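You operate a simulated robot arm through the tools that you are given. There is no shell and no other tool. Be economical: measure what you need, move in short steps, check, and stop when the job is done.

You are at the controls of a simulated two-armed robot. One attempt, no reset.

Task
Kit the wooden tray for the size on its label and carry it to the blue mat.
Fine: mould in the wide pocket, knurl wheel from the drawer in the narrow one; shut the drawer; carry level with both hands, the load staying upright in its pockets, set down square in the middle of the mat. Set down upright: what you pick out.

The check looks at the end state, three seconds after you hand in, the way a careful person would. Anything else that was tipped, shoved, dropped, spilled or broken makes it a failure.

Robot
Two 7-joint arms with two-finger parallel grippers on one trunk, on a base that drives. Base frame: it is fixed to the floor where the robot stands at the start and does not move with it; the origin is under the middle of the robot, x ahead of it, y to its left, z up. Readings come in mm, degrees, newtons and seconds.
The left shoulder is at the start at [50, 165, 1080], the right one opposite. With the tool pointing down near the work surface each hand reaches from about 100 to 660 mm from the robot's upright axis, wherever it stands, measured 20 degrees to its own side. Places, roughly: blue mat on the side bench [400, 1000, 800]; grey drawer [500, -400, 700]; narrow pocket of the wooden tray [500, -100, 800]; wide pocket of the wooden tray [500, 0, 800]. Payload 3.91 kg a hand.
The tool frame of a hand sits at the grasp point between the pads (the TCP): z along the fingers, y along the line on which they close. The tips reach 30 mm beyond it. The gripper opens to 110 mm. The fingers are 20 mm wide and 10 mm thick; the gripper's body (48 by 112 mm) begins 55 mm behind the TCP.
Orientation is that of the tool frame in the base frame, as a unit quaternion [x, y, z, w]. With the fingers straight down and closing along the base's y, the tool's x points along the base's -x, its y along +y and its z along -z.

Tools
- The arms move only by the tool step_arm. It takes "left_moves", "right_moves" or both (then of equal length, played together; a hand with none holds still); each is one flat list of numbers, 7 for each row, row after row: the shift along the base's x, y, z in mm, then the turn, a rotation vector about the base's x, y, z in degrees, then the opening in per cent of the stroke, from 0 (shut) to 100 (fully open). In form: [tx, ty, tz, wx, wy, wz, hand, tx, ty, tz, wx, wy, wz, hand, ...]. A call has 1 to 10 rows; each row is the pose to reach, as a shift and turn from the pose commanded when the call began. A row lasts 0.2 s, in which the tool goes at most 50 mm and 8.6 degrees; a call with a longer step from one row to the next is refused whole, and so is a gripper value outside its range. A pose out of reach is approached as far as the arm can. The call stops where the force on the tool passes 40 N (or 10 N more than at its start, if that is more) or the arm is blocked; 0.2 s more then pass. Each finger travels about 45 mm/s and halts on what it meets, pressing with about 39 N; the grip force reading is that of the motor and also rises with nothing between the fingers. The clock runs only during rows and for 0.2 s after the last one: add rows that repeat a pose to give the fingers time. The reply holds the time, the measured pose of the TCP, the force on the tool along the base axes, the opening and the grip force, in the units named above and with some noise, with the torque about the TCP (base axes, N m) and any sound that the robot's microphone picked up.
- Cameras (640 x 400 px; columns grow to the right, rows downward): "scene" is now at [107.9, 14.2, 1229.9]; the picture's right is [0.19, -0.98, 0.00], its down [-0.74, -0.15, -0.66] and it looks along [0.64, 0.13, -0.75] (base axes); focal length 214 px, centre (320, 200). "left" rides on the left gripper at [72, -17, -103] in its tool frame; the picture's right is [0.23, 0.97, 0.00], its down [-0.76, 0.18, -0.62] and it looks along [-0.61, 0.14, 0.78] (tool axes); focal length 222 px, centre (320, 200). "right" rides on the right gripper at [72, 17, -103] in its tool frame; the picture's right is [-0.23, 0.97, 0.00], its down [-0.76, -0.18, -0.62] and it looks along [-0.61, -0.14, 0.78] (tool axes); focal length 222 px, centre (320, 200). There is no depth. A picture from a camera that has moved, and an enlarged one, comes with that camera's place and axes in the base frame and with its lens.
- capture(camera): a new picture of that camera. The clock stands still meanwhile.
- slide_trunk(by): slides the trunk up (or, below 0, down) by that many mm; the arms and the scene camera ride with it, the base frame stays. It gives what a move gives, with no picture.
- drive_base(legs): drives the robot by 1 to 6 legs, each [ahead, left, turn to the left] in mm, mm and degrees, along the robot's own axes; the way and the turn of a leg run together, so that a leg with both is an arc; at most 1500 mm and 180 degrees a leg. The arms and the cameras ride along, it lands a little off, and it stops where it bumps. It gives what a move gives.
- turn_head(pan, tilt): turns the head with the scene camera to pan (to the left, within 80 degrees either way) and tilt (down, from -29 to 69), counted from straight ahead of the robot. It gives what a move gives.
- enlarge(camera, box): a new picture of the part [left, top, right, bottom] of that camera's present view, enlarged. The clock stands still meanwhile.
- sign_off(): hands the job in; it is judged then, once.

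Go step by step. Nothing tells you exact positions but the pictures and the camera data: compare them with the known pose of the tool, close in by small moves and look again before you grip or let go. The budget is 120 turns and 100 pictures, counting those below and the enlarged ones. Unless the task says otherwise, let go and move clear before handing in, and close with one line.

The tools are called after "Request:" as name(argument=value, ...) on one line, values as JSON. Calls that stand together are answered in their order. step_arm: Moves the arms, as the interface text tells. Its arguments: {"type":"object","properties":{"left_moves":{"type":"array","items":{"type":"number"}},"right_moves":{"type":"array","items":{"type":"number"}}},"required":[]} The other tools are called the same way: slide_trunk (by) slides the trunk up or down; drive_base (legs) drives the base; turn_head (pan, tilt) turns the head that bears the scene camera; capture (camera) takes a picture; enlarge (camera, box) takes an enlarged picture of a part of a camera's view; sign_off () hands the job in.

At the start:

```text
clock: 0.0
left_ee_pos: [460.1, 236.3, 1055.8]
left_tool_rot: [-0.001, 1.0, 0.0, 0.0]
left_force: [-0.2, -0.8, 0.0]
left_ft_torque: [0.02, 0.02, 0.0]
left_finger_gap: 109.8
left_finger_force: 0.1
right_ee_pos: [330.8, -122.1, 1094.0]
right_tool_rot: [0.0, 1.0, 0.0, -0.001]
right_force: [-0.3, -0.6, 0.4]
right_ft_torque: [0.03, -0.02, 0.0]
right_finger_gap: 110.1
right_finger_force: 0.0
trunk travel left (down, up): [-300.0, 203.0]
robot x, y, heading: [-1.1, 0.3, -0.2]
head pan, tilt: [11.2, 49.0]
```

scene: 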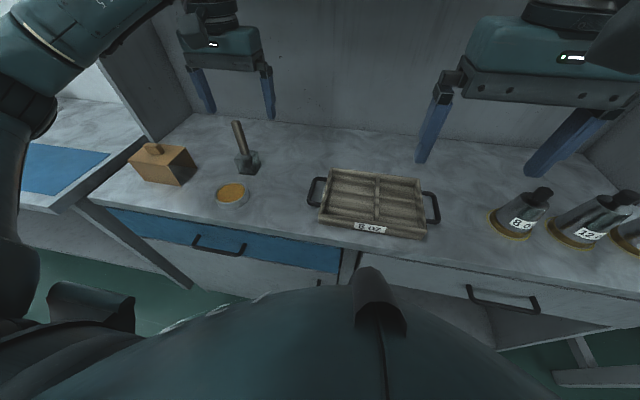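
right: 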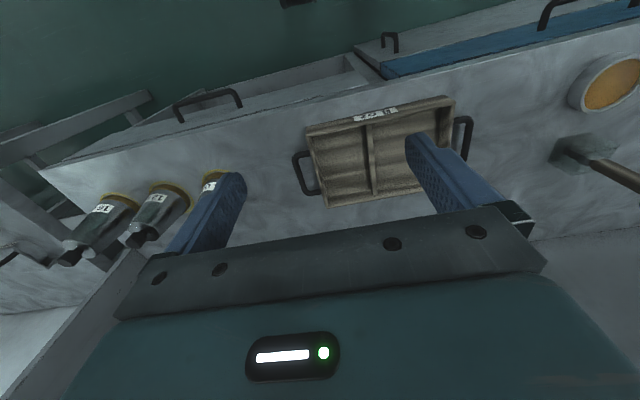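
left: 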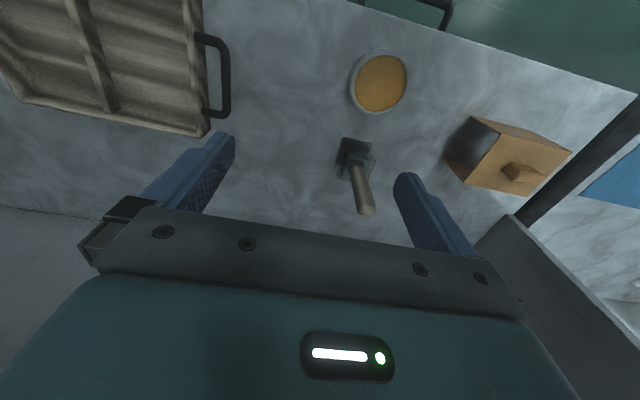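

I see the tray in the middle with a label, three labelled moulds to the right, and drawers in front. First I read the labels close up.

Request:
enlarge(camera="scene", box=[300, 150, 460, 250])

Request:
turn_head(pan=-35, tilt=49)

Request:
capture(camera="scene")

```text
4.00 times, centred on (380, 200) of scene
camera zoom: at [107.9, 14.2, 1229.9], right [0.19, -0.98, 0.0], down [-0.74, -0.15, -0.66], along [0.64, 0.13, -0.75], focal length 858 px, centre (80, 200)
```

zoom: 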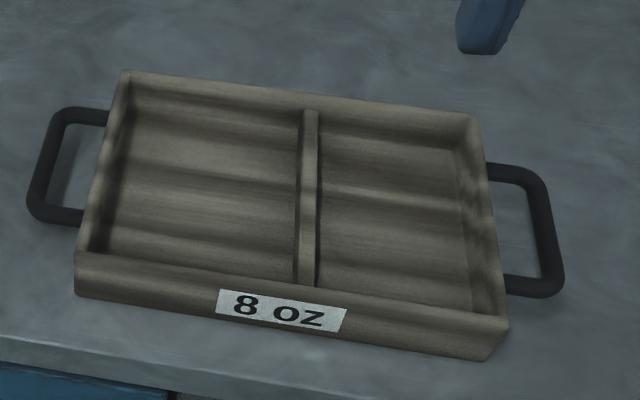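

```text
clock: 1.1
left_ee_pos: [459.9, 237.5, 1056.2]
left_tool_rot: [0.0, 1.0, 0.0, 0.0]
left_force: [0.2, -0.6, 0.1]
left_ft_torque: [-0.01, -0.01, 0.02]
left_finger_gap: 110.1
left_finger_force: 0.0
right_ee_pos: [330.9, -122.1, 1094.1]
right_tool_rot: [0.0, 1.0, 0.001, 0.0]
right_force: [0.1, 0.2, -0.2]
right_ft_torque: [0.03, -0.03, 0.01]
right_finger_gap: 109.8
right_finger_force: 0.1
trunk travel left (down, up): [-300.0, 203.0]
robot x, y, heading: [1.9, -1.3, -0.1]
head pan, tilt: [-35.0, 49.0]
```

```text
95 pictures are left
camera scene: at [95.4, -45.6, 1229.9], right [-0.57, -0.82, 0.0], down [-0.62, 0.43, -0.66], along [0.54, -0.38, -0.75], focal length 214 px, centre (320, 200)
```

scene: 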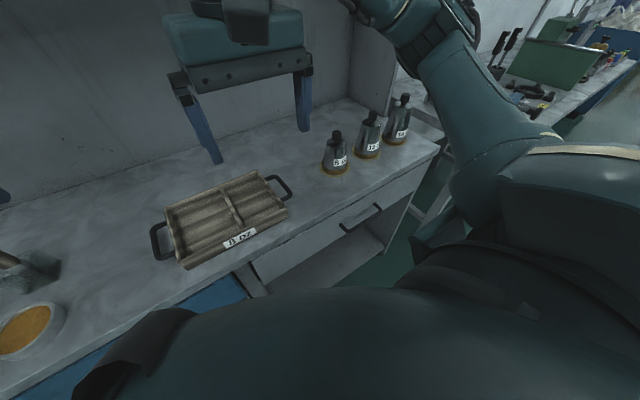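

The tray is for 8 oz. I zoom on the three bottle-shaped moulds and the grey drawer.

Request:
enlarge(camera="scene", box=[300, 85, 428, 165])

Request:
enlarge(camera="scene", box=[240, 120, 448, 250])

```text
5.00 times, centred on (364, 125) of scene
camera zoom: at [95.4, -45.6, 1229.9], right [-0.57, -0.82, 0.0], down [-0.62, 0.43, -0.66], along [0.54, -0.38, -0.75], focal length 1072 px, centre (100, 575)
```

zoom: 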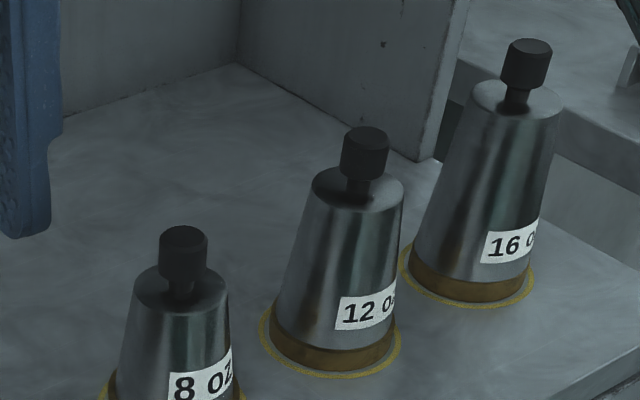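

```text
3.08 times, centred on (344, 185) of scene
camera zoom: at [95.4, -45.6, 1229.9], right [-0.57, -0.82, 0.0], down [-0.62, 0.43, -0.66], along [0.54, -0.38, -0.75], focal length 660 px, centre (246, 246)
```

zoom: 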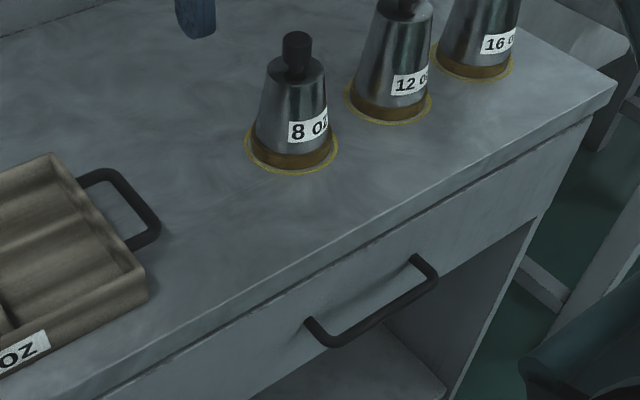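

The 8 oz mould stands near (473,-365) and the tray centre is about (481,-46), 240x164x40 mm. Now a look at the mat on the left.

Request:
turn_head(pan=65, tilt=30)

Request:
capture(camera="scene")

```text
clock: 2.9
left_ee_pos: [459.8, 235.8, 1056.8]
left_tool_rot: [-0.001, 1.0, 0.0, 0.0]
left_force: [0.6, -0.5, 0.0]
left_ft_torque: [-0.01, 0.01, 0.02]
left_finger_gap: 109.9
left_finger_force: 0.1
right_ee_pos: [330.6, -123.0, 1094.5]
right_tool_rot: [0.0, 1.0, 0.001, 0.0]
right_force: [-1.1, 1.0, -0.3]
right_ft_torque: [-0.02, 0.01, -0.01]
right_finger_gap: 110.2
right_finger_force: 0.1
trunk travel left (down, up): [-300.0, 203.0]
robot x, y, heading: [4.1, 1.8, 0.2]
head pan, tilt: [65.0, 30.0]
```

```text
92 pictures are left
camera scene: at [69.8, 80.9, 1258.0], right [0.91, -0.42, 0.0], down [-0.21, -0.45, -0.87], along [0.37, 0.78, -0.5], focal length 214 px, centre (320, 200)
```

scene: 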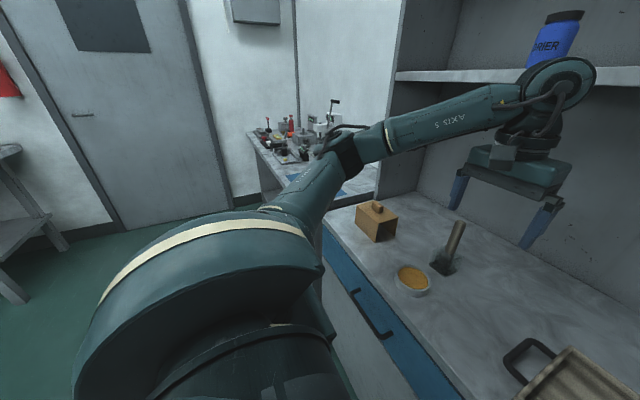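

The drawer handle bar is at about x 325, y -375, z 697, so I back the robot off for room and then point the right hand forward. The left hand stays put.

Request:
drive_base(legs=[[-280, 0, 0]])

Request:
turn_head(pan=-35, tilt=45)

Request:
capture(camera="scene")

```text
clock: 4.8
left_ee_pos: [183.5, 237.2, 1056.8]
left_tool_rot: [-0.001, 1.0, -0.001, 0.0]
left_force: [0.0, -0.1, 0.4]
left_ft_torque: [0.01, 0.02, 0.01]
left_finger_gap: 109.9
left_finger_force: 0.2
right_ee_pos: [54.2, -122.6, 1094.0]
right_tool_rot: [-0.001, 1.0, 0.0, 0.0]
right_force: [-0.7, -0.2, -0.9]
right_ft_torque: [0.03, -0.01, 0.0]
right_finger_gap: 109.9
right_finger_force: 0.2
trunk travel left (down, up): [-300.0, 203.0]
robot x, y, heading: [-278.1, 2.5, -0.2]
head pan, tilt: [65.0, 30.0]
```

```text
clock: 6.6
left_ee_pos: [184.0, 237.1, 1056.1]
left_tool_rot: [0.0, 1.0, 0.0, 0.0]
left_force: [0.0, 0.0, -0.5]
left_ft_torque: [0.04, 0.0, 0.01]
left_finger_gap: 109.8
left_finger_force: 0.1
right_ee_pos: [54.1, -122.0, 1095.5]
right_tool_rot: [0.0, 1.0, 0.0, 0.0]
right_force: [0.1, -0.1, 0.5]
right_ft_torque: [-0.01, 0.01, -0.01]
right_finger_gap: 110.0
right_finger_force: 0.0
trunk travel left (down, up): [-300.0, 203.0]
robot x, y, heading: [-278.8, -2.2, 0.1]
head pan, tilt: [-35.0, 45.0]
```

```text
91 pictures are left
camera scene: at [-178.0, -47.6, 1235.4], right [-0.57, -0.82, 0.0], down [-0.58, 0.41, -0.71], along [0.58, -0.41, -0.71], focal length 214 px, centre (320, 200)
```

scene: 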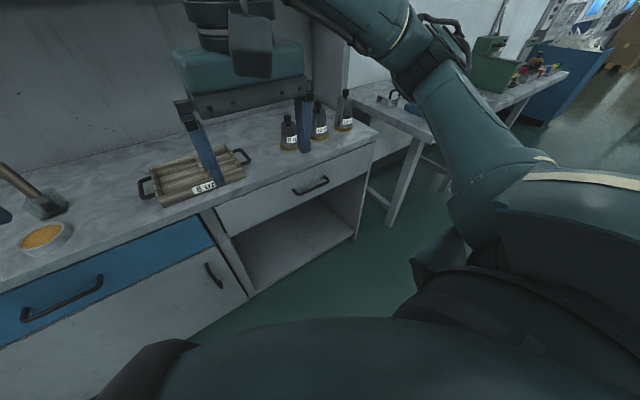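

Handle visible. Now I turn the right hand to point forward with fingers closing vertically, while bringing it down in front of the drawer.

Request:
step_arm(right_moves=[10, -20, -25, 4.619, -4.619, -4.619, 100, 20, -40, -50, 9.238, -9.238, -9.238, 100, 30, -60, -75, 13.857, -13.857, -13.857, 100, 40, -80, -100, 18.476, -18.476, -18.476, 100, 50, -100, -125, 23.095, -23.095, -23.095, 100, 60, -120, -150, 27.714, -27.714, -27.714, 100, 70, -140, -175, 32.333, -32.333, -32.333, 100, 80, -160, -200, 36.952, -36.952, -36.952, 100, 90, -180, -225, 41.571, -41.571, -41.571, 100, 100, -200, -250, 46.19, -46.19, -46.19, 100])

```text
clock: 8.8
left_ee_pos: [184.6, 235.2, 1057.1]
left_tool_rot: [-0.001, 1.0, 0.0, 0.001]
left_force: [0.5, -0.2, -0.1]
left_ft_torque: [0.05, -0.02, -0.05]
left_finger_gap: 110.2
left_finger_force: 0.1
right_ee_pos: [140.4, -332.1, 862.7]
right_tool_rot: [0.355, 0.8, 0.331, 0.353]
right_force: [3.3, -1.0, 5.3]
right_ft_torque: [-0.1, 0.46, 0.09]
right_finger_gap: 110.0
right_finger_force: 0.1
right hand out of reach, approached as far as the arm can: row 10
trunk travel left (down, up): [-300.0, 203.0]
robot x, y, heading: [-275.7, 0.9, -0.0]
head pan, tilt: [-35.0, 45.0]
```

Slight reach limit at the last row; I continue the turn while moving farther forward, to see whether it clears.

Request:
step_arm(right_moves=[20, -10, -25, 4.619, -4.619, -4.619, 100, 40, -20, -55, 9.238, -9.238, -9.238, 100, 60, -30, -85, 13.857, -13.857, -13.857, 100, 80, -40, -115, 18.476, -18.476, -18.476, 100, 90, -50, -147, 23.095, -23.095, -23.095, 100])

Request:
capture(camera="right")

```text
clock: 10.0
left_ee_pos: [184.7, 239.1, 1056.1]
left_tool_rot: [-0.001, 1.0, 0.0, -0.002]
left_force: [0.4, 0.4, -0.2]
left_ft_torque: [-0.05, 0.04, 0.0]
left_finger_gap: 109.9
left_finger_force: 0.0
right_ee_pos: [145.8, -479.8, 891.7]
right_tool_rot: [0.49, 0.553, 0.466, 0.488]
right_force: [0.1, 0.2, -0.1]
right_ft_torque: [-0.01, -0.01, -0.01]
right_finger_gap: 110.4
right_finger_force: 0.0
right hand out of reach, approached as far as the arm can: row 1, 2, 3, 4, 5
trunk travel left (down, up): [-300.0, 203.0]
robot x, y, heading: [-274.9, 1.4, -0.1]
head pan, tilt: [-35.0, 45.0]
```

```text
90 pictures are left
camera right: at [42.5, -409.3, 910.9], right [0.1, -0.14, 0.99], down [-0.6, -0.8, -0.06], along [0.79, -0.59, -0.16], focal length 222 px, centre (320, 200)
```

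right: 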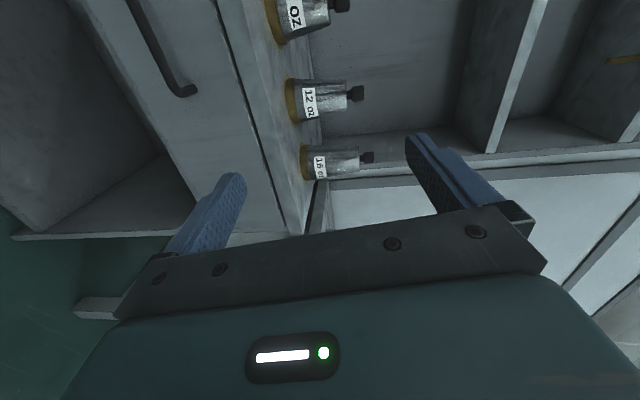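

The hand is nearly forward-pointing but stuck high, so I lower the trunk and try moving inward from there.

Request:
slide_trunk(by=-190)

Request:
step_arm(right_moves=[0, 20, 0, 0, 0, 0, 100, 10, 40, 0, 0, 0, 0, 100, 20, 60, 0, 0, 0, 0, 100, 30, 80, 0, 0, 0, 0, 100, 40, 100, 0, 0, 0, 0, 100])

```text
clock: 12.1
left_ee_pos: [184.8, 237.8, 865.9]
left_tool_rot: [0.0, 1.0, 0.001, -0.001]
left_force: [0.5, -0.1, 0.3]
left_ft_torque: [0.02, 0.0, -0.01]
left_finger_gap: 110.0
left_finger_force: 0.0
right_ee_pos: [145.8, -480.6, 701.2]
right_tool_rot: [0.489, 0.554, 0.465, 0.488]
right_force: [0.0, -1.1, -0.1]
right_ft_torque: [-0.03, 0.02, -0.01]
right_finger_gap: 110.3
right_finger_force: 0.1
trunk travel left (down, up): [-110.0, 393.0]
robot x, y, heading: [-277.4, -1.3, -0.0]
head pan, tilt: [-35.0, 45.0]
```

```text
clock: 13.3
left_ee_pos: [185.1, 237.3, 866.6]
left_tool_rot: [-0.002, 1.0, 0.0, 0.0]
left_force: [0.4, 0.4, -0.8]
left_ft_torque: [-0.01, -0.01, 0.05]
left_finger_gap: 109.7
left_finger_force: 0.1
right_ee_pos: [143.7, -423.3, 738.9]
right_tool_rot: [0.489, 0.554, 0.465, 0.488]
right_force: [0.5, -0.6, -0.1]
right_ft_torque: [0.0, -0.04, 0.04]
right_finger_gap: 109.6
right_finger_force: 0.1
right hand out of reach, approached as far as the arm can: row 1, 2, 3, 4, 5
trunk travel left (down, up): [-110.0, 393.0]
robot x, y, heading: [-277.8, -2.3, 0.0]
head pan, tilt: [-35.0, 45.0]
```

The forward arm extension is limited in this pose; I test a small pure downward move to learn what the arm can do here.

Request:
step_arm(right_moves=[0, 0, -20, 0, 0, 0, 100, 0, 0, -40, 0, 0, 0, 100])

```text
clock: 13.9
left_ee_pos: [185.1, 238.5, 865.8]
left_tool_rot: [-0.001, 1.0, 0.0, -0.001]
left_force: [-0.8, -0.1, -1.0]
left_ft_torque: [-0.03, 0.0, 0.01]
left_finger_gap: 110.1
left_finger_force: 0.0
right_ee_pos: [127.8, -433.6, 713.3]
right_tool_rot: [0.49, 0.552, 0.466, 0.487]
right_force: [0.9, 0.1, 0.3]
right_ft_torque: [-0.03, 0.0, -0.04]
right_finger_gap: 110.0
right_finger_force: 0.1
right hand out of reach, approached as far as the arm can: row 1, 2
trunk travel left (down, up): [-110.0, 393.0]
robot x, y, heading: [-277.7, -0.3, -0.2]
head pan, tilt: [-35.0, 45.0]
```

This roll is at a joint limit, so I unwind it and try the opposite roll.

Request:
step_arm(right_moves=[0, 10, 10, -4.619, 4.619, 4.619, 100, 0, 20, 20, -9.238, 9.238, 9.238, 100, 0, 30, 30, -13.857, 13.857, 13.857, 100, 0, 40, 40, -18.476, 18.476, 18.476, 100, 0, 50, 50, -23.095, 23.095, 23.095, 100, 0, 60, 60, -27.714, 27.714, 27.714, 100, 0, 70, 70, -32.333, 32.333, 32.333, 100, 0, 80, 80, -36.952, 36.952, 36.952, 100, 0, 90, 90, -41.571, 41.571, 41.571, 100, 0, 100, 100, -46.19, 46.19, 46.19, 100])

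```text
clock: 16.1
left_ee_pos: [184.1, 238.6, 865.6]
left_tool_rot: [-0.002, 1.0, -0.001, 0.0]
left_force: [-0.7, -0.1, 0.7]
left_ft_torque: [0.01, -0.03, -0.02]
left_finger_gap: 110.1
left_finger_force: 0.0
right_ee_pos: [148.1, -340.3, 759.1]
right_tool_rot: [0.16, 0.944, 0.211, 0.196]
right_force: [0.0, 0.3, 0.4]
right_ft_torque: [0.01, 0.01, 0.03]
right_finger_gap: 109.9
right_finger_force: 0.1
right hand out of reach, approached as far as the arm can: row 9, 10
trunk travel left (down, up): [-110.0, 393.0]
robot x, y, heading: [-279.5, 4.9, 0.1]
head pan, tilt: [-35.0, 45.0]
```

Unwound most of it; now rotating toward the opposite roll.

Request:
step_arm(right_moves=[0, 0, 0, -6.49, -3.43, 2.99, 100, 0, 0, 0, -12.98, -6.86, 5.98, 100, 0, 0, 0, -19.47, -10.29, 8.97, 100, 0, 0, 0, -25.96, -13.72, 11.96, 100, 0, 0, 0, -32.45, -17.15, 14.95, 100, 0, 0, 0, -38.94, -20.58, 17.94, 100, 0, 0, 0, -45.43, -24.01, 20.93, 100, 0, 0, 0, -51.92, -27.44, 23.92, 100, 0, 0, 0, -58.41, -30.87, 26.91, 100, 0, 0, 0, -64.9, -34.3, 29.9, 100])

Request:
step_arm(right_moves=[10, 0, -10, -6.49, -3.43, 2.99, 100, 20, 0, -20, -12.98, -6.86, 5.98, 100, 30, 0, -30, -19.47, -10.29, 8.97, 100, 40, 0, -40, -25.96, -13.72, 11.96, 100, 50, 0, -50, -32.45, -17.15, 14.95, 100, 60, -10, -60, -38.94, -20.58, 17.94, 100, 70, -20, -65, -45.43, -24.01, 20.93, 100])

```text
clock: 18.3
left_ee_pos: [184.0, 237.7, 865.4]
left_tool_rot: [-0.001, 1.0, 0.0, 0.0]
left_force: [0.4, -1.0, -0.4]
left_ft_torque: [-0.06, 0.01, -0.02]
left_finger_gap: 109.9
left_finger_force: 0.0
right_ee_pos: [149.9, -340.5, 757.7]
right_tool_rot: [-0.264, 0.821, -0.24, 0.446]
right_force: [-0.1, 0.3, -0.4]
right_ft_torque: [-0.02, -0.01, -0.01]
right_finger_gap: 110.0
right_finger_force: 0.0
right hand out of reach, approached as far as the arm can: row 1, 2, 3
trunk travel left (down, up): [-110.0, 393.0]
robot x, y, heading: [-276.3, -0.7, 0.1]
head pan, tilt: [-35.0, 45.0]
```

```text
clock: 19.9
left_ee_pos: [183.5, 239.6, 865.4]
left_tool_rot: [-0.002, 1.0, -0.001, 0.0]
left_force: [-0.6, 1.9, 0.8]
left_ft_torque: [-0.03, -0.02, 0.0]
left_finger_gap: 109.8
left_finger_force: 0.1
right_ee_pos: [204.6, -248.0, 906.4]
right_tool_rot: [-0.478, 0.573, -0.456, 0.485]
right_force: [-0.9, 0.2, 0.7]
right_ft_torque: [0.0, 0.03, -0.06]
right_finger_gap: 109.9
right_finger_force: 0.0
right hand out of reach, approached as far as the arm can: row 1, 2, 3, 4, 5, 6, 7
trunk travel left (down, up): [-110.0, 393.0]
robot x, y, heading: [-274.5, 0.5, -0.2]
head pan, tilt: [-35.0, 45.0]
```

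Full horizontal is too high to be reached, so I pick a 40°-from-vertical forward tilt with the fingers closing across the bar, and bring the hand down.

Request:
step_arm(right_moves=[4, -21, -21, -0.823, 7.22, 1.09, 100, 8, -42, -42, -1.646, 14.44, 2.18, 100, 12, -63, -63, -2.47, 21.66, 3.27, 100, 16, -84, -84, -3.29, 28.88, 4.36, 100, 20, -105, -105, -4.11, 36.1, 5.45, 100, 24, -127, -126, -4.94, 43.3, 6.54, 100])

Request:
capture(camera="right")

```text
clock: 21.3
left_ee_pos: [184.9, 237.5, 865.4]
left_tool_rot: [-0.001, 1.0, 0.0, 0.0]
left_force: [0.6, -1.0, 0.9]
left_ft_torque: [0.01, 0.03, -0.01]
left_finger_gap: 110.1
left_finger_force: 0.0
right_ee_pos: [215.8, -352.6, 765.8]
right_tool_rot: [-0.659, 0.664, -0.248, 0.252]
right_force: [-0.3, 0.3, 0.6]
right_ft_torque: [-0.03, -0.03, 0.0]
right_finger_gap: 110.2
right_finger_force: 0.1
right hand out of reach, approached as far as the arm can: row 6
trunk travel left (down, up): [-110.0, 393.0]
robot x, y, heading: [-276.6, 2.5, 0.1]
head pan, tilt: [-35.0, 45.0]
```

```text
89 pictures are left
camera right: at [135.1, -424.3, 830.4], right [-0.73, 0.23, -0.64], down [-0.28, 0.76, 0.59], along [0.63, 0.61, -0.49], focal length 222 px, centre (320, 200)
```

right: 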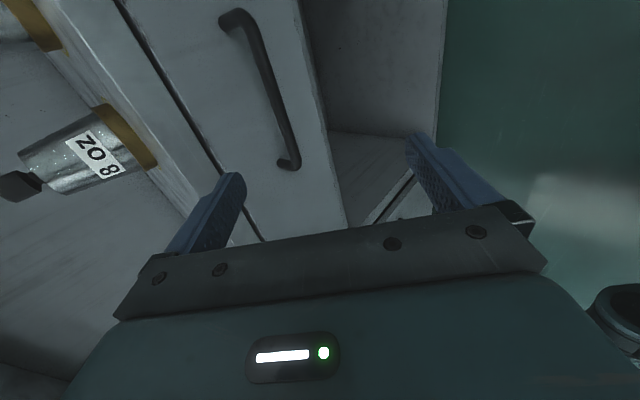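

The tilted pose works and I see the handle at about (320,-378,709). I step forward toward it with the fingers above the bar.

Request:
step_arm(right_moves=[10, -5, 0, 0, 0, 0, 80, 20, -10, 0, 0, 0, 0, 60, 30, -15, 0, 0, 0, 0, 45, 40, -20, 0, 0, 0, 0, 35, 50, -25, 0, 0, 0, 0, 32, 50, -25, 0, 0, 0, 0, 32, 50, -25, 0, 0, 0, 0, 32])

Request:
capture(camera="right")

```text
clock: 22.9
left_ee_pos: [184.5, 237.7, 864.8]
left_tool_rot: [-0.001, 1.0, 0.0, -0.001]
left_force: [-0.4, -0.3, 0.6]
left_ft_torque: [0.02, 0.02, 0.01]
left_finger_gap: 109.9
left_finger_force: 0.1
right_ee_pos: [251.3, -355.6, 743.8]
right_tool_rot: [-0.66, 0.664, -0.247, 0.25]
right_force: [0.1, -0.7, -0.5]
right_ft_torque: [-0.01, 0.0, 0.01]
right_finger_gap: 35.0
right_finger_force: 0.1
right hand out of reach, approached as far as the arm can: row 1, 2, 3, 4, 5, 6, 7
trunk travel left (down, up): [-110.0, 393.0]
robot x, y, heading: [-276.5, -3.9, 0.1]
head pan, tilt: [-35.0, 45.0]
```

```text
88 pictures are left
camera right: at [170.9, -428.4, 807.9], right [-0.73, 0.23, -0.64], down [-0.27, 0.76, 0.59], along [0.62, 0.61, -0.49], focal length 222 px, centre (320, 200)
```

right: 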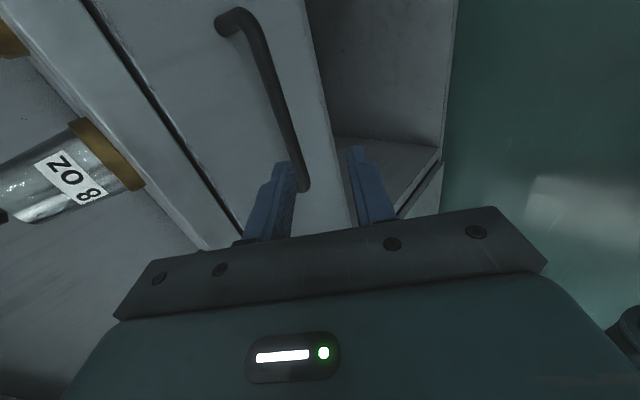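

I use the base for the coarse positioning: ahead 34 mm and right 22 mm, to sit just up-and-back from the bar.

Request:
drive_base(legs=[[34, -22, 0]])

Request:
slide_trunk(by=8)

Request:
capture(camera="right")

Request:
capture(camera="scene")

```text
clock: 23.8
left_ee_pos: [219.2, 214.7, 865.9]
left_tool_rot: [-0.001, 1.0, 0.001, 0.001]
left_force: [-0.7, -1.2, -0.4]
left_ft_torque: [-0.01, -0.02, 0.01]
left_finger_gap: 109.8
left_finger_force: 0.1
right_ee_pos: [285.3, -378.3, 741.0]
right_tool_rot: [-0.661, 0.663, -0.247, 0.25]
right_force: [-0.3, 0.5, 0.4]
right_ft_torque: [0.01, 0.01, 0.02]
right_finger_gap: 35.1
right_finger_force: 0.0
trunk travel left (down, up): [-110.0, 393.0]
robot x, y, heading: [-240.0, -21.4, 0.2]
head pan, tilt: [-35.0, 45.0]
```

```text
clock: 24.3
left_ee_pos: [218.6, 215.9, 874.5]
left_tool_rot: [-0.001, 1.0, 0.0, 0.001]
left_force: [0.0, -0.5, -0.6]
left_ft_torque: [0.01, -0.03, 0.03]
left_finger_gap: 110.0
left_finger_force: 0.1
right_ee_pos: [285.1, -377.3, 750.1]
right_tool_rot: [-0.661, 0.663, -0.247, 0.251]
right_force: [0.2, 0.3, -0.4]
right_ft_torque: [0.01, -0.02, 0.0]
right_finger_gap: 34.9
right_finger_force: 0.1
trunk travel left (down, up): [-118.0, 385.0]
robot x, y, heading: [-242.8, -23.4, -0.1]
head pan, tilt: [-35.0, 45.0]
```

```text
87 pictures are left
camera right: at [205.6, -450.4, 815.9], right [-0.73, 0.23, -0.64], down [-0.27, 0.76, 0.59], along [0.62, 0.61, -0.49], focal length 222 px, centre (320, 200)
```

right: 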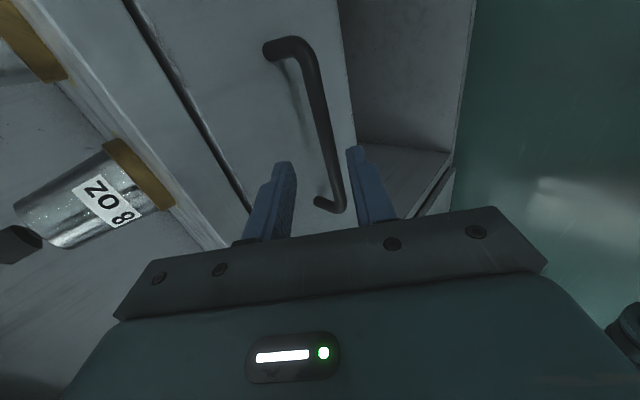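

```text
86 pictures are left
camera scene: at [-143.7, -69.9, 1053.5], right [-0.57, -0.82, 0.0], down [-0.58, 0.41, -0.71], along [0.58, -0.41, -0.71], focal length 214 px, centre (320, 200)
```

scene: 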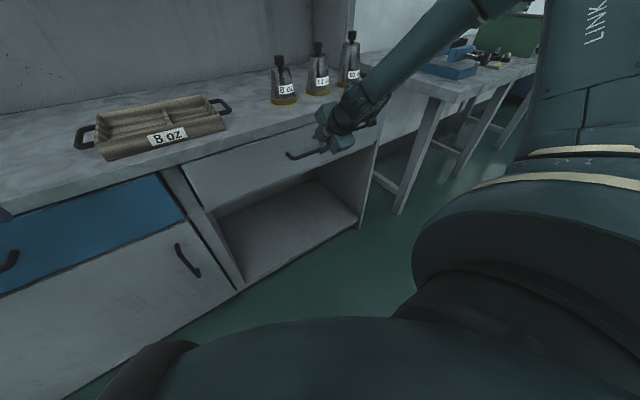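

Triangulating, the bar is near (330,-375,699), on the finger mid-plane and about 68 mm ahead. I narrow the gap a bit, advance 35 mm and look.

Request:
step_arm(right_moves=[8, 0, -9, 0, 0, 0, 28, 16, 0, -18, 0, 0, 0, 28, 23, 0, -26, 0, 0, 0, 28])

Request:
capture(camera="right")

```text
clock: 25.1
left_ee_pos: [218.1, 215.3, 873.1]
left_tool_rot: [-0.001, 1.0, 0.001, 0.0]
left_force: [-0.3, -0.8, 0.1]
left_ft_torque: [-0.01, 0.01, 0.03]
left_finger_gap: 110.1
left_finger_force: 0.1
right_ee_pos: [308.6, -377.8, 723.6]
right_tool_rot: [-0.661, 0.663, -0.246, 0.25]
right_force: [0.8, -0.9, -0.2]
right_ft_torque: [0.01, 0.02, 0.02]
right_finger_gap: 30.7
right_finger_force: 0.0
trunk travel left (down, up): [-118.0, 385.0]
robot x, y, heading: [-243.0, -20.7, -0.0]
head pan, tilt: [-35.0, 45.0]
```

```text
85 pictures are left
camera right: at [229.0, -450.0, 790.0], right [-0.73, 0.23, -0.64], down [-0.27, 0.76, 0.59], along [0.62, 0.61, -0.49], focal length 222 px, centre (320, 200)
```

right: 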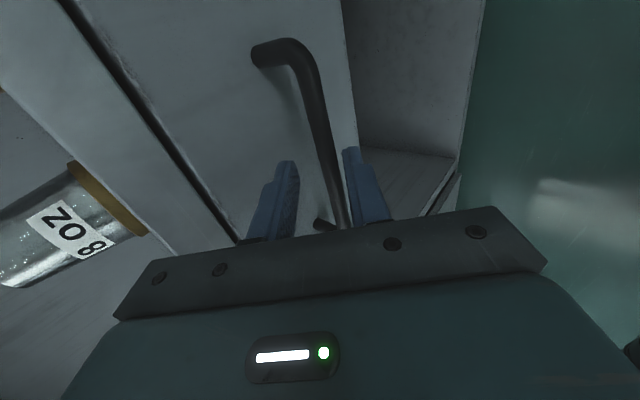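

The bar sits about 4 mm toward the lower finger; I shift the hand back accordingly and go 20 mm deeper.

Request:
step_arm(right_moves=[-5, 0, -5, 0, 0, 0, 28, 2, 0, -12, 0, 0, 0, 28, 8, 0, -20, 0, 0, 0, 28])

Request:
capture(camera="right")

```text
clock: 25.9
left_ee_pos: [219.1, 215.3, 874.5]
left_tool_rot: [-0.001, 1.0, 0.0, 0.0]
left_force: [0.2, 0.4, -0.4]
left_ft_torque: [0.04, -0.03, 0.02]
left_finger_gap: 110.2
left_finger_force: 0.1
right_ee_pos: [316.5, -377.7, 704.5]
right_tool_rot: [-0.661, 0.663, -0.247, 0.251]
right_force: [1.0, -0.5, -0.8]
right_ft_torque: [0.03, -0.02, 0.0]
right_finger_gap: 30.9
right_finger_force: 0.1
trunk travel left (down, up): [-118.0, 385.0]
robot x, y, heading: [-241.3, -22.6, -0.1]
head pan, tilt: [-35.0, 45.0]
```

```text
84 pictures are left
camera right: at [236.3, -449.8, 770.5], right [-0.73, 0.23, -0.64], down [-0.28, 0.76, 0.59], along [0.62, 0.61, -0.49], focal length 222 px, centre (320, 200)
```

right: 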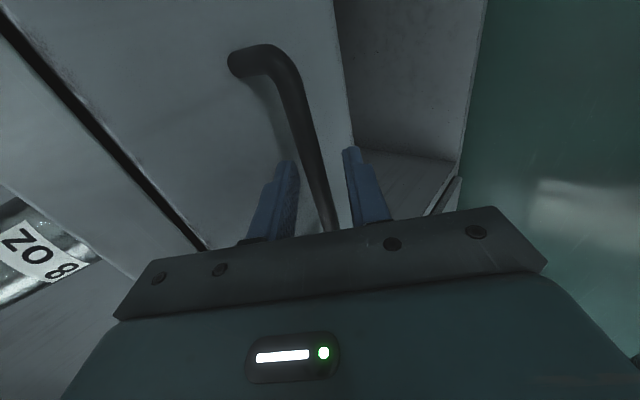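

The bar runs between the fingers. I close on it.

Request:
step_arm(right_moves=[0, 0, 0, 0, 0, 0, 15, 0, 0, 0, 0, 0, 0, 5, 0, 0, 0, 0, 0, 0, 2, 0, 0, 0, 0, 0, 0, 2])

```text
clock: 26.9
left_ee_pos: [218.6, 215.4, 874.1]
left_tool_rot: [-0.001, 1.0, 0.0, 0.0]
left_force: [0.9, -0.2, 0.1]
left_ft_torque: [0.01, 0.0, 0.0]
left_finger_gap: 110.1
left_finger_force: 0.0
right_ee_pos: [316.1, -376.8, 705.9]
right_tool_rot: [-0.661, 0.662, -0.247, 0.251]
right_force: [2.1, -1.7, 7.9]
right_ft_torque: [-0.19, -0.06, 0.78]
right_finger_gap: 11.6
right_finger_force: 45.3
trunk travel left (down, up): [-118.0, 385.0]
robot x, y, heading: [-241.8, -22.4, 0.3]
head pan, tilt: [-35.0, 45.0]
```

The bar is gripped (11.6 mm). I pull the drawer by driving straight back.

Request:
drive_base(legs=[[-180, 0, 0]])

Request:
turn_head(pan=-35, tilt=40)

Request:
capture(camera="scene")

```text
clock: 28.4
left_ee_pos: [40.5, 216.6, 874.9]
left_tool_rot: [-0.003, 1.0, -0.001, 0.0]
left_force: [0.9, 0.2, 0.2]
left_ft_torque: [0.02, -0.02, 0.02]
left_finger_gap: 110.1
left_finger_force: 0.0
right_ee_pos: [140.0, -377.0, 705.2]
right_tool_rot: [-0.661, 0.663, -0.249, 0.251]
right_force: [2.5, -15.3, 12.7]
right_ft_torque: [-0.45, -0.13, 0.33]
right_finger_gap: 11.6
right_finger_force: 45.4
trunk travel left (down, up): [-118.0, 385.0]
robot x, y, heading: [-415.4, -22.9, 0.3]
head pan, tilt: [-35.0, 45.0]
```

```text
clock: 29.1
left_ee_pos: [40.4, 215.6, 874.3]
left_tool_rot: [-0.002, 1.0, 0.0, 0.0]
left_force: [0.1, 0.1, 0.6]
left_ft_torque: [-0.02, 0.0, 0.01]
left_finger_gap: 110.1
left_finger_force: 0.0
right_ee_pos: [142.1, -376.6, 705.4]
right_tool_rot: [-0.661, 0.662, -0.25, 0.25]
right_force: [-0.9, -2.5, 3.3]
right_ft_torque: [0.11, -0.05, 0.87]
right_finger_gap: 11.9
right_finger_force: 45.3
trunk travel left (down, up): [-118.0, 385.0]
robot x, y, heading: [-421.0, -24.0, 0.2]
head pan, tilt: [-35.0, 40.0]
```

```text
83 pictures are left
camera scene: at [-317.6, -72.3, 1060.7], right [-0.57, -0.82, 0.0], down [-0.53, 0.37, -0.77], along [0.63, -0.44, -0.64], focal length 214 px, centre (320, 200)
```

scene: 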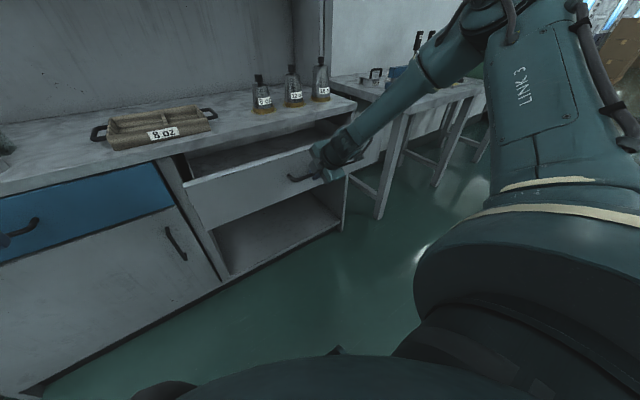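

Drawer is open about 175 mm. I release, withdraw along the fingers, and raise the trunk to look in.

Request:
step_arm(right_moves=[0, 0, 0, 0, 0, 0, 15, 0, 0, 0, 0, 0, 0, 28, 0, 0, 0, 0, 0, 0, 28, -13, 0, 15, 0, 0, 0, 28, -33, 0, 38, 0, 0, 0, 28, -53, 0, 60, 0, 0, 0, 40])

Request:
slide_trunk(by=330)

Request:
turn_head(pan=-33, tilt=42)

Request:
capture(camera="scene")

```text
clock: 30.5
left_ee_pos: [39.6, 217.4, 874.9]
left_tool_rot: [-0.004, 1.0, 0.0, 0.0]
left_force: [-0.1, 0.8, -0.1]
left_ft_torque: [0.01, 0.01, 0.0]
left_finger_gap: 110.0
left_finger_force: 0.0
right_ee_pos: [87.7, -378.2, 765.0]
right_tool_rot: [-0.66, 0.663, -0.249, 0.25]
right_force: [-0.3, -0.6, -0.1]
right_ft_torque: [0.02, -0.01, 0.01]
right_finger_gap: 44.2
right_finger_force: 0.0
trunk travel left (down, up): [-118.0, 385.0]
robot x, y, heading: [-416.7, -23.1, 0.4]
head pan, tilt: [-35.0, 40.0]
```

```text
clock: 33.8
left_ee_pos: [40.3, 216.4, 1204.6]
left_tool_rot: [-0.004, 1.0, 0.0, 0.0]
left_force: [0.6, 0.1, 1.0]
left_ft_torque: [0.02, -0.05, 0.01]
left_finger_gap: 109.7
left_finger_force: 0.0
right_ee_pos: [88.4, -378.1, 1095.4]
right_tool_rot: [-0.66, 0.663, -0.249, 0.25]
right_force: [0.4, 0.1, -0.3]
right_ft_torque: [0.0, 0.01, 0.0]
right_finger_gap: 44.0
right_finger_force: 0.2
trunk travel left (down, up): [-448.0, 55.0]
robot x, y, heading: [-419.0, -23.6, 0.2]
head pan, tilt: [-35.0, 40.0]
```

```text
clock: 34.4
left_ee_pos: [40.3, 217.0, 1204.3]
left_tool_rot: [-0.003, 1.0, 0.0, 0.0]
left_force: [0.5, 0.0, 0.4]
left_ft_torque: [0.0, -0.01, 0.0]
left_finger_gap: 109.8
left_finger_force: 0.2
right_ee_pos: [87.7, -377.7, 1095.7]
right_tool_rot: [-0.66, 0.662, -0.249, 0.251]
right_force: [0.2, -0.2, -0.3]
right_ft_torque: [0.0, 0.02, 0.05]
right_finger_gap: 44.2
right_finger_force: 0.0
trunk travel left (down, up): [-448.0, 55.0]
robot x, y, heading: [-419.2, -23.6, 0.3]
head pan, tilt: [-33.0, 42.0]
```

```text
82 pictures are left
camera scene: at [-316.9, -69.0, 1387.8], right [-0.54, -0.84, 0.0], down [-0.56, 0.36, -0.74], along [0.63, -0.4, -0.67], focal length 214 px, centre (320, 200)
```

scene: 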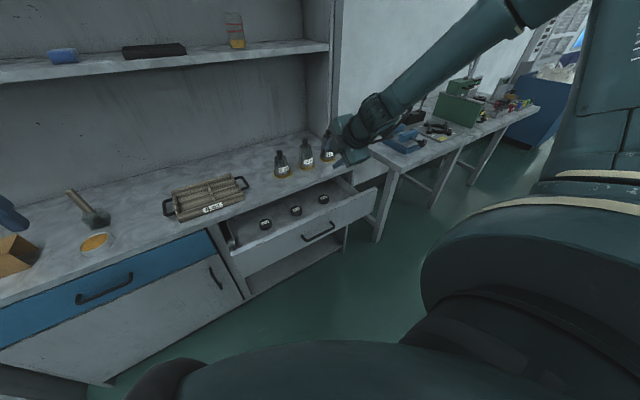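

Three wheels are in the drawer. I zoom in.

Request:
enlarge(camera="scene", box=[216, 130, 376, 230])

Request:
enlarge(camera="scene", box=[248, 180, 344, 240])

```text
4.00 times, centred on (296, 180) of scene
camera zoom: at [-316.9, -69.0, 1387.8], right [-0.54, -0.84, 0.0], down [-0.56, 0.36, -0.74], along [0.63, -0.4, -0.67], focal length 858 px, centre (416, 280)
```

zoom: 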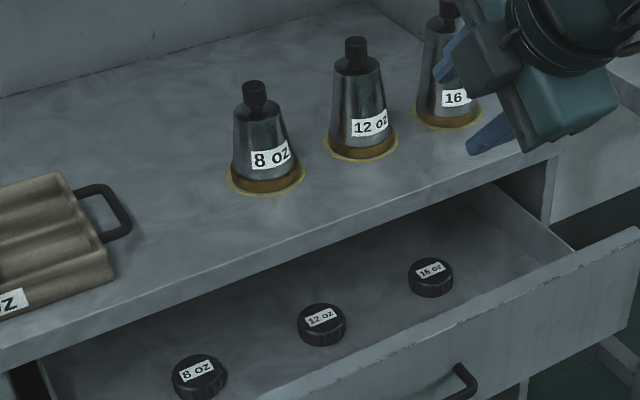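

```text
6.67 times, centred on (296, 210) of scene
camera zoom: at [-316.9, -69.0, 1387.8], right [-0.54, -0.84, 0.0], down [-0.56, 0.36, -0.74], along [0.63, -0.4, -0.67], focal length 1430 px, centre (480, 133)
```

zoom: 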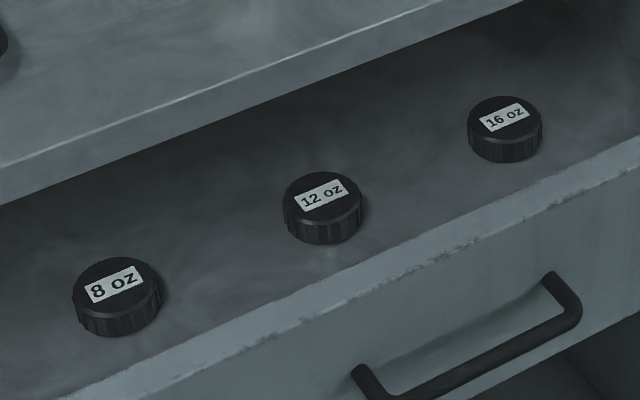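

The 8 oz wheel is the leftmost, maybe close under the bench edge. I level the right hand to point straight down and view the drawer from above.

Request:
step_arm(right_moves=[10, 8, -15, 0, 7, 0, 60, 20, 16, -30, 0, 14, 0, 60, 30, 24, -45, 0, 21, 0, 60, 40, 32, -60, 0, 28, 0, 60, 50, 40, -75, 0, 35, 0, 60, 60, 48, -90, 0, 41.2, 0, 60])

Request:
capture(camera="right")

```text
clock: 35.8
left_ee_pos: [40.7, 217.8, 1204.2]
left_tool_rot: [-0.003, 1.0, 0.001, 0.0]
left_force: [-0.2, 0.4, -0.2]
left_ft_torque: [-0.01, 0.01, 0.03]
left_finger_gap: 109.9
left_finger_force: 0.1
right_ee_pos: [-69.5, -309.2, 874.9]
right_tool_rot: [-0.693, 0.718, -0.039, 0.045]
right_force: [-0.3, -0.4, -0.2]
right_ft_torque: [0.01, -0.01, -0.02]
right_finger_gap: 65.9
right_finger_force: 0.0
right hand out of reach, approached as far as the arm can: row 1, 2, 3, 4, 5, 6
trunk travel left (down, up): [-448.0, 55.0]
robot x, y, heading: [-418.3, -21.0, 0.3]
head pan, tilt: [-33.0, 42.0]
```

```text
79 pictures are left
camera right: at [-99.7, -381.6, 974.4], right [-0.96, 0.26, -0.11], down [0.13, 0.75, 0.65], along [0.25, 0.61, -0.75], focal length 222 px, centre (320, 200)
```

right: 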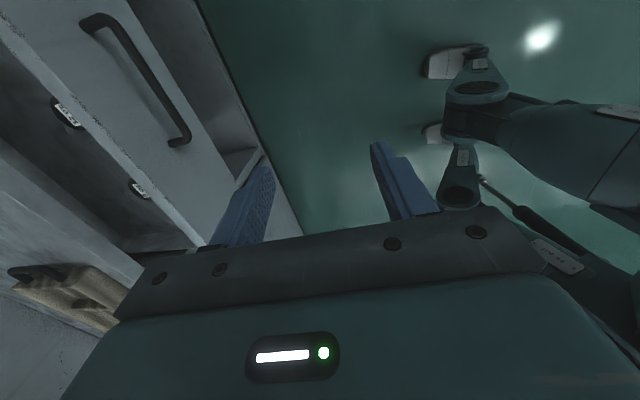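

That roll is uncomfortable when extended; I return to the default roll (closing along y) over the drawer.

Request:
step_arm(right_moves=[0, 0, 12, 0.45, 0.52, -8, 60, 0, 0, 24, 0.9, 1.04, -16, 60, 22, 0, 36, 1.35, 1.56, -24, 60, 44, 0, 48, 1.8, 2.08, -32, 60, 66, 0, 60, 2.25, 2.6, -40, 60, 88, 0, 72, 2.7, 3.12, -48, 60, 110, 0, 84, 3.15, 3.64, -56, 60, 132, 0, 96, 3.6, 4.16, -64, 60, 154, 0, 108, 4.05, 4.68, -72, 60, 176, 0, 120, 4.5, 5.2, -80, 60])

Request:
step_arm(right_moves=[40, 20, 0, 0.45, 0.5, -8, 60, 80, 40, 0, 0.45, 0.5, -8, 60, 120, 60, 0, 0.45, 0.5, -8, 60])

Request:
capture(camera="right")

```text
clock: 38.0
left_ee_pos: [40.3, 217.4, 1203.6]
left_tool_rot: [-0.004, 1.0, 0.0, -0.001]
left_force: [0.3, 0.8, 0.7]
left_ft_torque: [0.0, 0.01, -0.02]
left_finger_gap: 110.1
left_finger_force: 0.0
right_ee_pos: [107.4, -309.6, 986.1]
right_tool_rot: [-0.069, 0.998, -0.005, 0.004]
right_force: [-0.3, -0.6, -0.7]
right_ft_torque: [-0.03, -0.03, 0.02]
right_finger_gap: 66.0
right_finger_force: 0.1
trunk travel left (down, up): [-448.0, 55.0]
robot x, y, heading: [-418.2, -23.3, 0.7]
head pan, tilt: [-33.0, 42.0]
```

```text
clock: 38.8
left_ee_pos: [40.4, 216.7, 1203.1]
left_tool_rot: [-0.004, 1.0, 0.0, 0.0]
left_force: [0.3, 0.0, -0.2]
left_ft_torque: [-0.04, 0.02, 0.02]
left_finger_gap: 110.3
left_finger_force: 0.1
right_ee_pos: [137.7, -287.9, 1025.4]
right_tool_rot: [0.0, 1.0, -0.001, 0.001]
right_force: [-0.4, -0.4, 0.0]
right_ft_torque: [-0.03, -0.03, -0.03]
right_finger_gap: 66.1
right_finger_force: 0.0
right hand out of reach, approached as far as the arm can: row 1, 2, 3
trunk travel left (down, up): [-448.0, 55.0]
robot x, y, heading: [-416.1, -26.2, 0.3]
head pan, tilt: [-33.0, 42.0]
```

```text
78 pictures are left
camera right: at [65.9, -270.8, 1127.6], right [0.23, 0.97, 0.0], down [0.76, -0.18, 0.62], along [0.61, -0.14, -0.78], focal length 222 px, centre (320, 200)
```

right: 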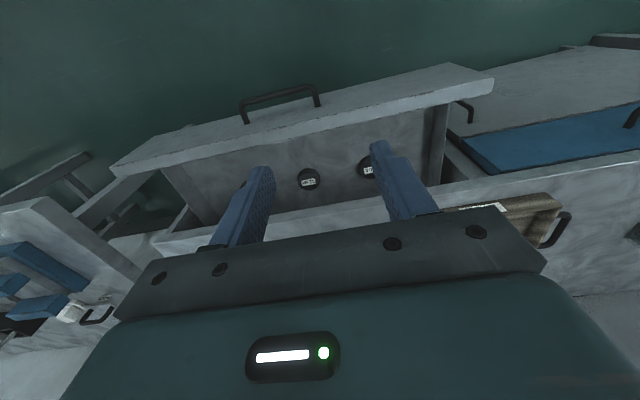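

The wheels lie around x≈360, right at the bench edge, so the drawer must come out another ~110 mm. I'll put closed fingers down behind the front panel at the drawer's middle and drag it back.

Request:
drive_base(legs=[[112, 0, 0]])

Request:
step_arm(right_moves=[0, -30, -20, 0, 0, 0, 30, 0, -60, -40, 0, 0, 0, 10, 0, -88, -60, 0, 0, 0, 0, 0, -88, -80, 0, 0, 0, 0])

Request:
capture(camera="right")

```text
clock: 40.0
left_ee_pos: [153.2, 216.4, 1203.0]
left_tool_rot: [-0.001, 1.0, 0.001, -0.001]
left_force: [0.6, 0.7, -0.5]
left_ft_torque: [0.0, -0.01, 0.01]
left_finger_gap: 109.9
left_finger_force: 0.0
right_ee_pos: [249.4, -290.5, 1024.2]
right_tool_rot: [0.001, 1.0, 0.0, 0.001]
right_force: [-1.1, 0.4, -1.0]
right_ft_torque: [0.01, 0.04, 0.06]
right_finger_gap: 65.8
right_finger_force: 0.0
trunk travel left (down, up): [-448.0, 55.0]
robot x, y, heading: [-304.7, -20.6, 0.4]
head pan, tilt: [-33.0, 42.0]
```

```text
clock: 41.0
left_ee_pos: [152.6, 216.2, 1204.2]
left_tool_rot: [-0.003, 1.0, -0.001, -0.001]
left_force: [0.2, -0.8, 0.2]
left_ft_torque: [-0.03, -0.01, 0.02]
left_finger_gap: 110.2
left_finger_force: 0.1
right_ee_pos: [237.6, -378.0, 954.2]
right_tool_rot: [0.002, 1.0, 0.0, 0.002]
right_force: [-0.1, -0.1, 0.3]
right_ft_torque: [0.01, 0.01, -0.01]
right_finger_gap: 0.0
right_finger_force: 19.7
right hand out of reach, approached as far as the arm can: row 4
trunk travel left (down, up): [-448.0, 55.0]
robot x, y, heading: [-310.3, -21.3, -0.0]
head pan, tilt: [-33.0, 42.0]
```

```text
77 pictures are left
camera right: at [165.3, -360.8, 1056.5], right [0.23, 0.97, 0.0], down [0.76, -0.18, 0.63], along [0.61, -0.14, -0.78], focal length 222 px, centre (320, 200)
```

right: 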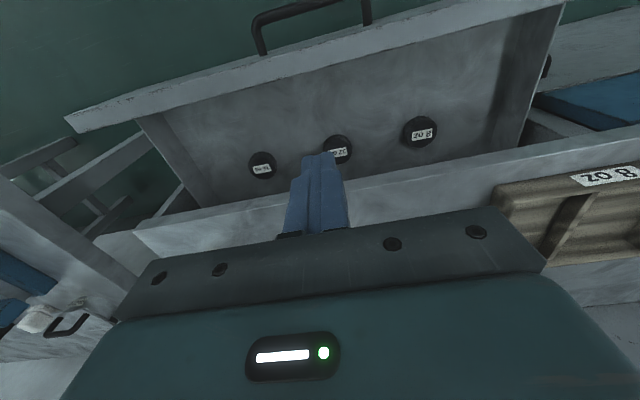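

Panel inner face ≈ x 215 and the fingers are at 238, with the wheels at 358, so there is room. I lower the trunk to put the fingers behind the panel.

Request:
slide_trunk(by=-215)

Request:
capture(camera="right")

```text
clock: 43.3
left_ee_pos: [153.2, 216.4, 989.2]
left_tool_rot: [-0.002, 1.0, 0.0, 0.0]
left_force: [1.0, 0.5, 0.7]
left_ft_torque: [0.02, -0.02, 0.0]
left_finger_gap: 110.2
left_finger_force: 0.1
right_ee_pos: [237.3, -378.9, 738.4]
right_tool_rot: [0.001, 1.0, 0.0, 0.002]
right_force: [-0.2, -1.0, 0.1]
right_ft_torque: [0.02, 0.0, 0.0]
right_finger_gap: 0.0
right_finger_force: 37.8
trunk travel left (down, up): [-233.0, 270.0]
robot x, y, heading: [-306.8, -20.9, 0.2]
head pan, tilt: [-33.0, 42.0]
```

```text
76 pictures are left
camera right: at [165.2, -360.5, 841.8], right [0.23, 0.97, 0.0], down [0.76, -0.18, 0.63], along [0.61, -0.14, -0.78], focal length 222 px, centre (320, 200)
```

right: 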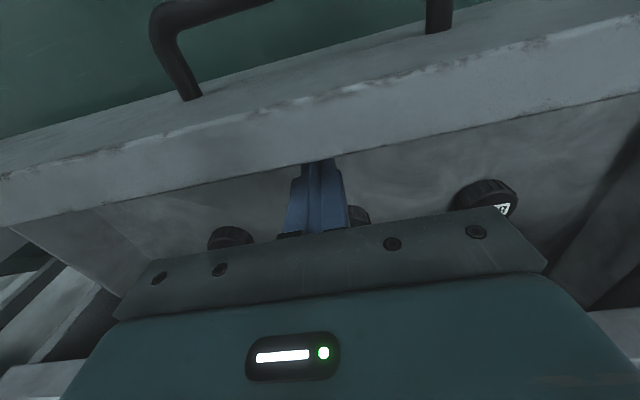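

Fingers are behind the panel. I drive back 130 mm to drag the drawer farther open.

Request:
drive_base(legs=[[-130, 0, 0]])

Request:
capture(camera="right")

```text
clock: 44.5
left_ee_pos: [24.7, 214.6, 988.1]
left_tool_rot: [-0.001, 1.0, 0.0, 0.0]
left_force: [-0.8, 0.4, 0.0]
left_ft_torque: [0.0, -0.04, 0.02]
left_finger_gap: 110.2
left_finger_force: 0.1
right_ee_pos: [107.0, -378.6, 739.2]
right_tool_rot: [0.002, 1.0, 0.0, 0.002]
right_force: [0.7, 0.2, 0.5]
right_ft_torque: [0.04, 0.0, 0.0]
right_finger_gap: 0.1
right_finger_force: 37.3
trunk travel left (down, up): [-233.0, 270.0]
robot x, y, heading: [-437.1, -21.7, 0.3]
head pan, tilt: [-33.0, 42.0]
```

```text
75 pictures are left
camera right: at [35.6, -361.5, 841.9], right [0.23, 0.97, 0.0], down [0.76, -0.18, 0.63], along [0.61, -0.14, -0.78], focal length 222 px, centre (320, 200)
```

right: 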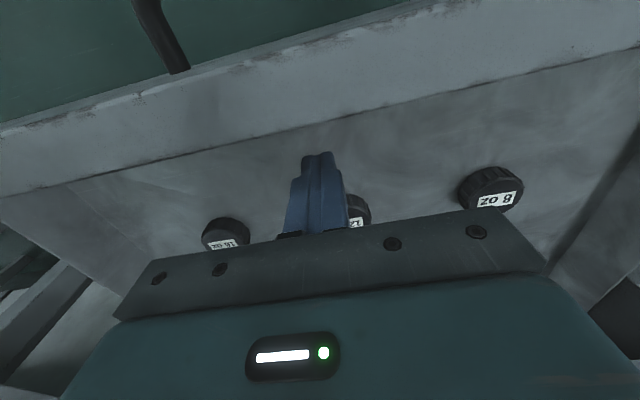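

The drawer now has the wheels clear of the bench, with the 8 oz one near (230,-207). I raise up, drive ahead and centre the hand above it.

Request:
slide_trunk(by=110)

Request:
drive_base(legs=[[125, 0, 0]])

Request:
step_arm(right_moves=[0, 40, 0, 0, 0, 0, 20, 0, 80, 0, 0, 0, 0, 40, 0, 120, 0, 0, 0, 0, 60, 0, 170, 0, 0, 0, 0, 80, 0, 170, 0, 0, 0, 0, 80])

Request:
capture(camera="right")

```text
clock: 46.0
left_ee_pos: [24.3, 214.9, 1099.9]
left_tool_rot: [-0.001, 1.0, 0.0, -0.001]
left_force: [-0.2, 0.1, -0.2]
left_ft_torque: [0.01, 0.01, 0.01]
left_finger_gap: 110.2
left_finger_force: 0.0
right_ee_pos: [108.0, -378.5, 849.9]
right_tool_rot: [0.002, 1.0, 0.0, 0.001]
right_force: [0.0, 0.6, -0.8]
right_ft_torque: [-0.04, 0.02, 0.02]
right_finger_gap: 0.2
right_finger_force: 37.7
trunk travel left (down, up): [-343.0, 160.0]
robot x, y, heading: [-437.9, -22.7, 0.1]
head pan, tilt: [-33.0, 42.0]
```

```text
clock: 47.2
left_ee_pos: [149.7, 214.0, 1099.3]
left_tool_rot: [0.0, 1.0, 0.0, 0.0]
left_force: [-0.4, -0.4, 0.6]
left_ft_torque: [0.02, 0.01, 0.01]
left_finger_gap: 109.8
left_finger_force: 0.1
right_ee_pos: [230.8, -380.0, 848.6]
right_tool_rot: [0.002, 1.0, -0.001, 0.001]
right_force: [-0.1, -1.1, 0.5]
right_ft_torque: [0.03, -0.02, 0.0]
right_finger_gap: 0.1
right_finger_force: 37.6
trunk travel left (down, up): [-343.0, 160.0]
robot x, y, heading: [-306.6, -21.4, -0.2]
head pan, tilt: [-33.0, 42.0]
```

```text
clock: 48.4
left_ee_pos: [149.4, 214.4, 1099.3]
left_tool_rot: [0.0, 1.0, 0.0, 0.0]
left_force: [-0.1, -0.2, -1.6]
left_ft_torque: [0.0, -0.02, 0.01]
left_finger_gap: 110.2
left_finger_force: 0.1
right_ee_pos: [189.8, -239.7, 880.1]
right_tool_rot: [0.003, 1.0, -0.001, 0.001]
right_force: [-0.6, -0.5, -0.5]
right_ft_torque: [0.02, 0.0, -0.02]
right_finger_gap: 87.8
right_finger_force: 0.0
right hand out of reach, approached as far as the arm can: row 1, 2, 3, 4, 5
trunk travel left (down, up): [-343.0, 160.0]
robot x, y, heading: [-313.1, -24.6, 0.0]
head pan, tilt: [-33.0, 42.0]
```

```text
74 pictures are left
camera right: at [116.9, -221.0, 983.4], right [0.23, 0.97, 0.0], down [0.76, -0.18, 0.63], along [0.61, -0.14, -0.78], focal length 222 px, centre (320, 200)
```

right: 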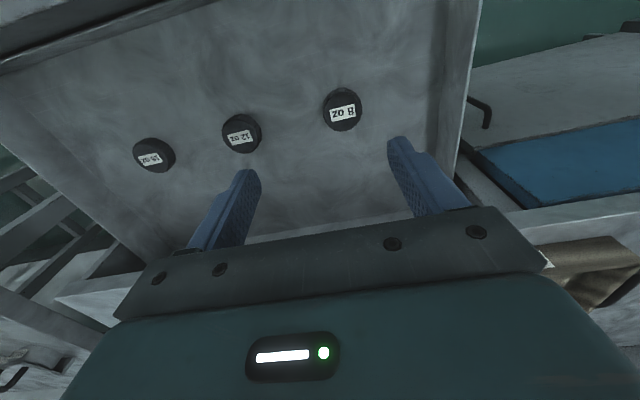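

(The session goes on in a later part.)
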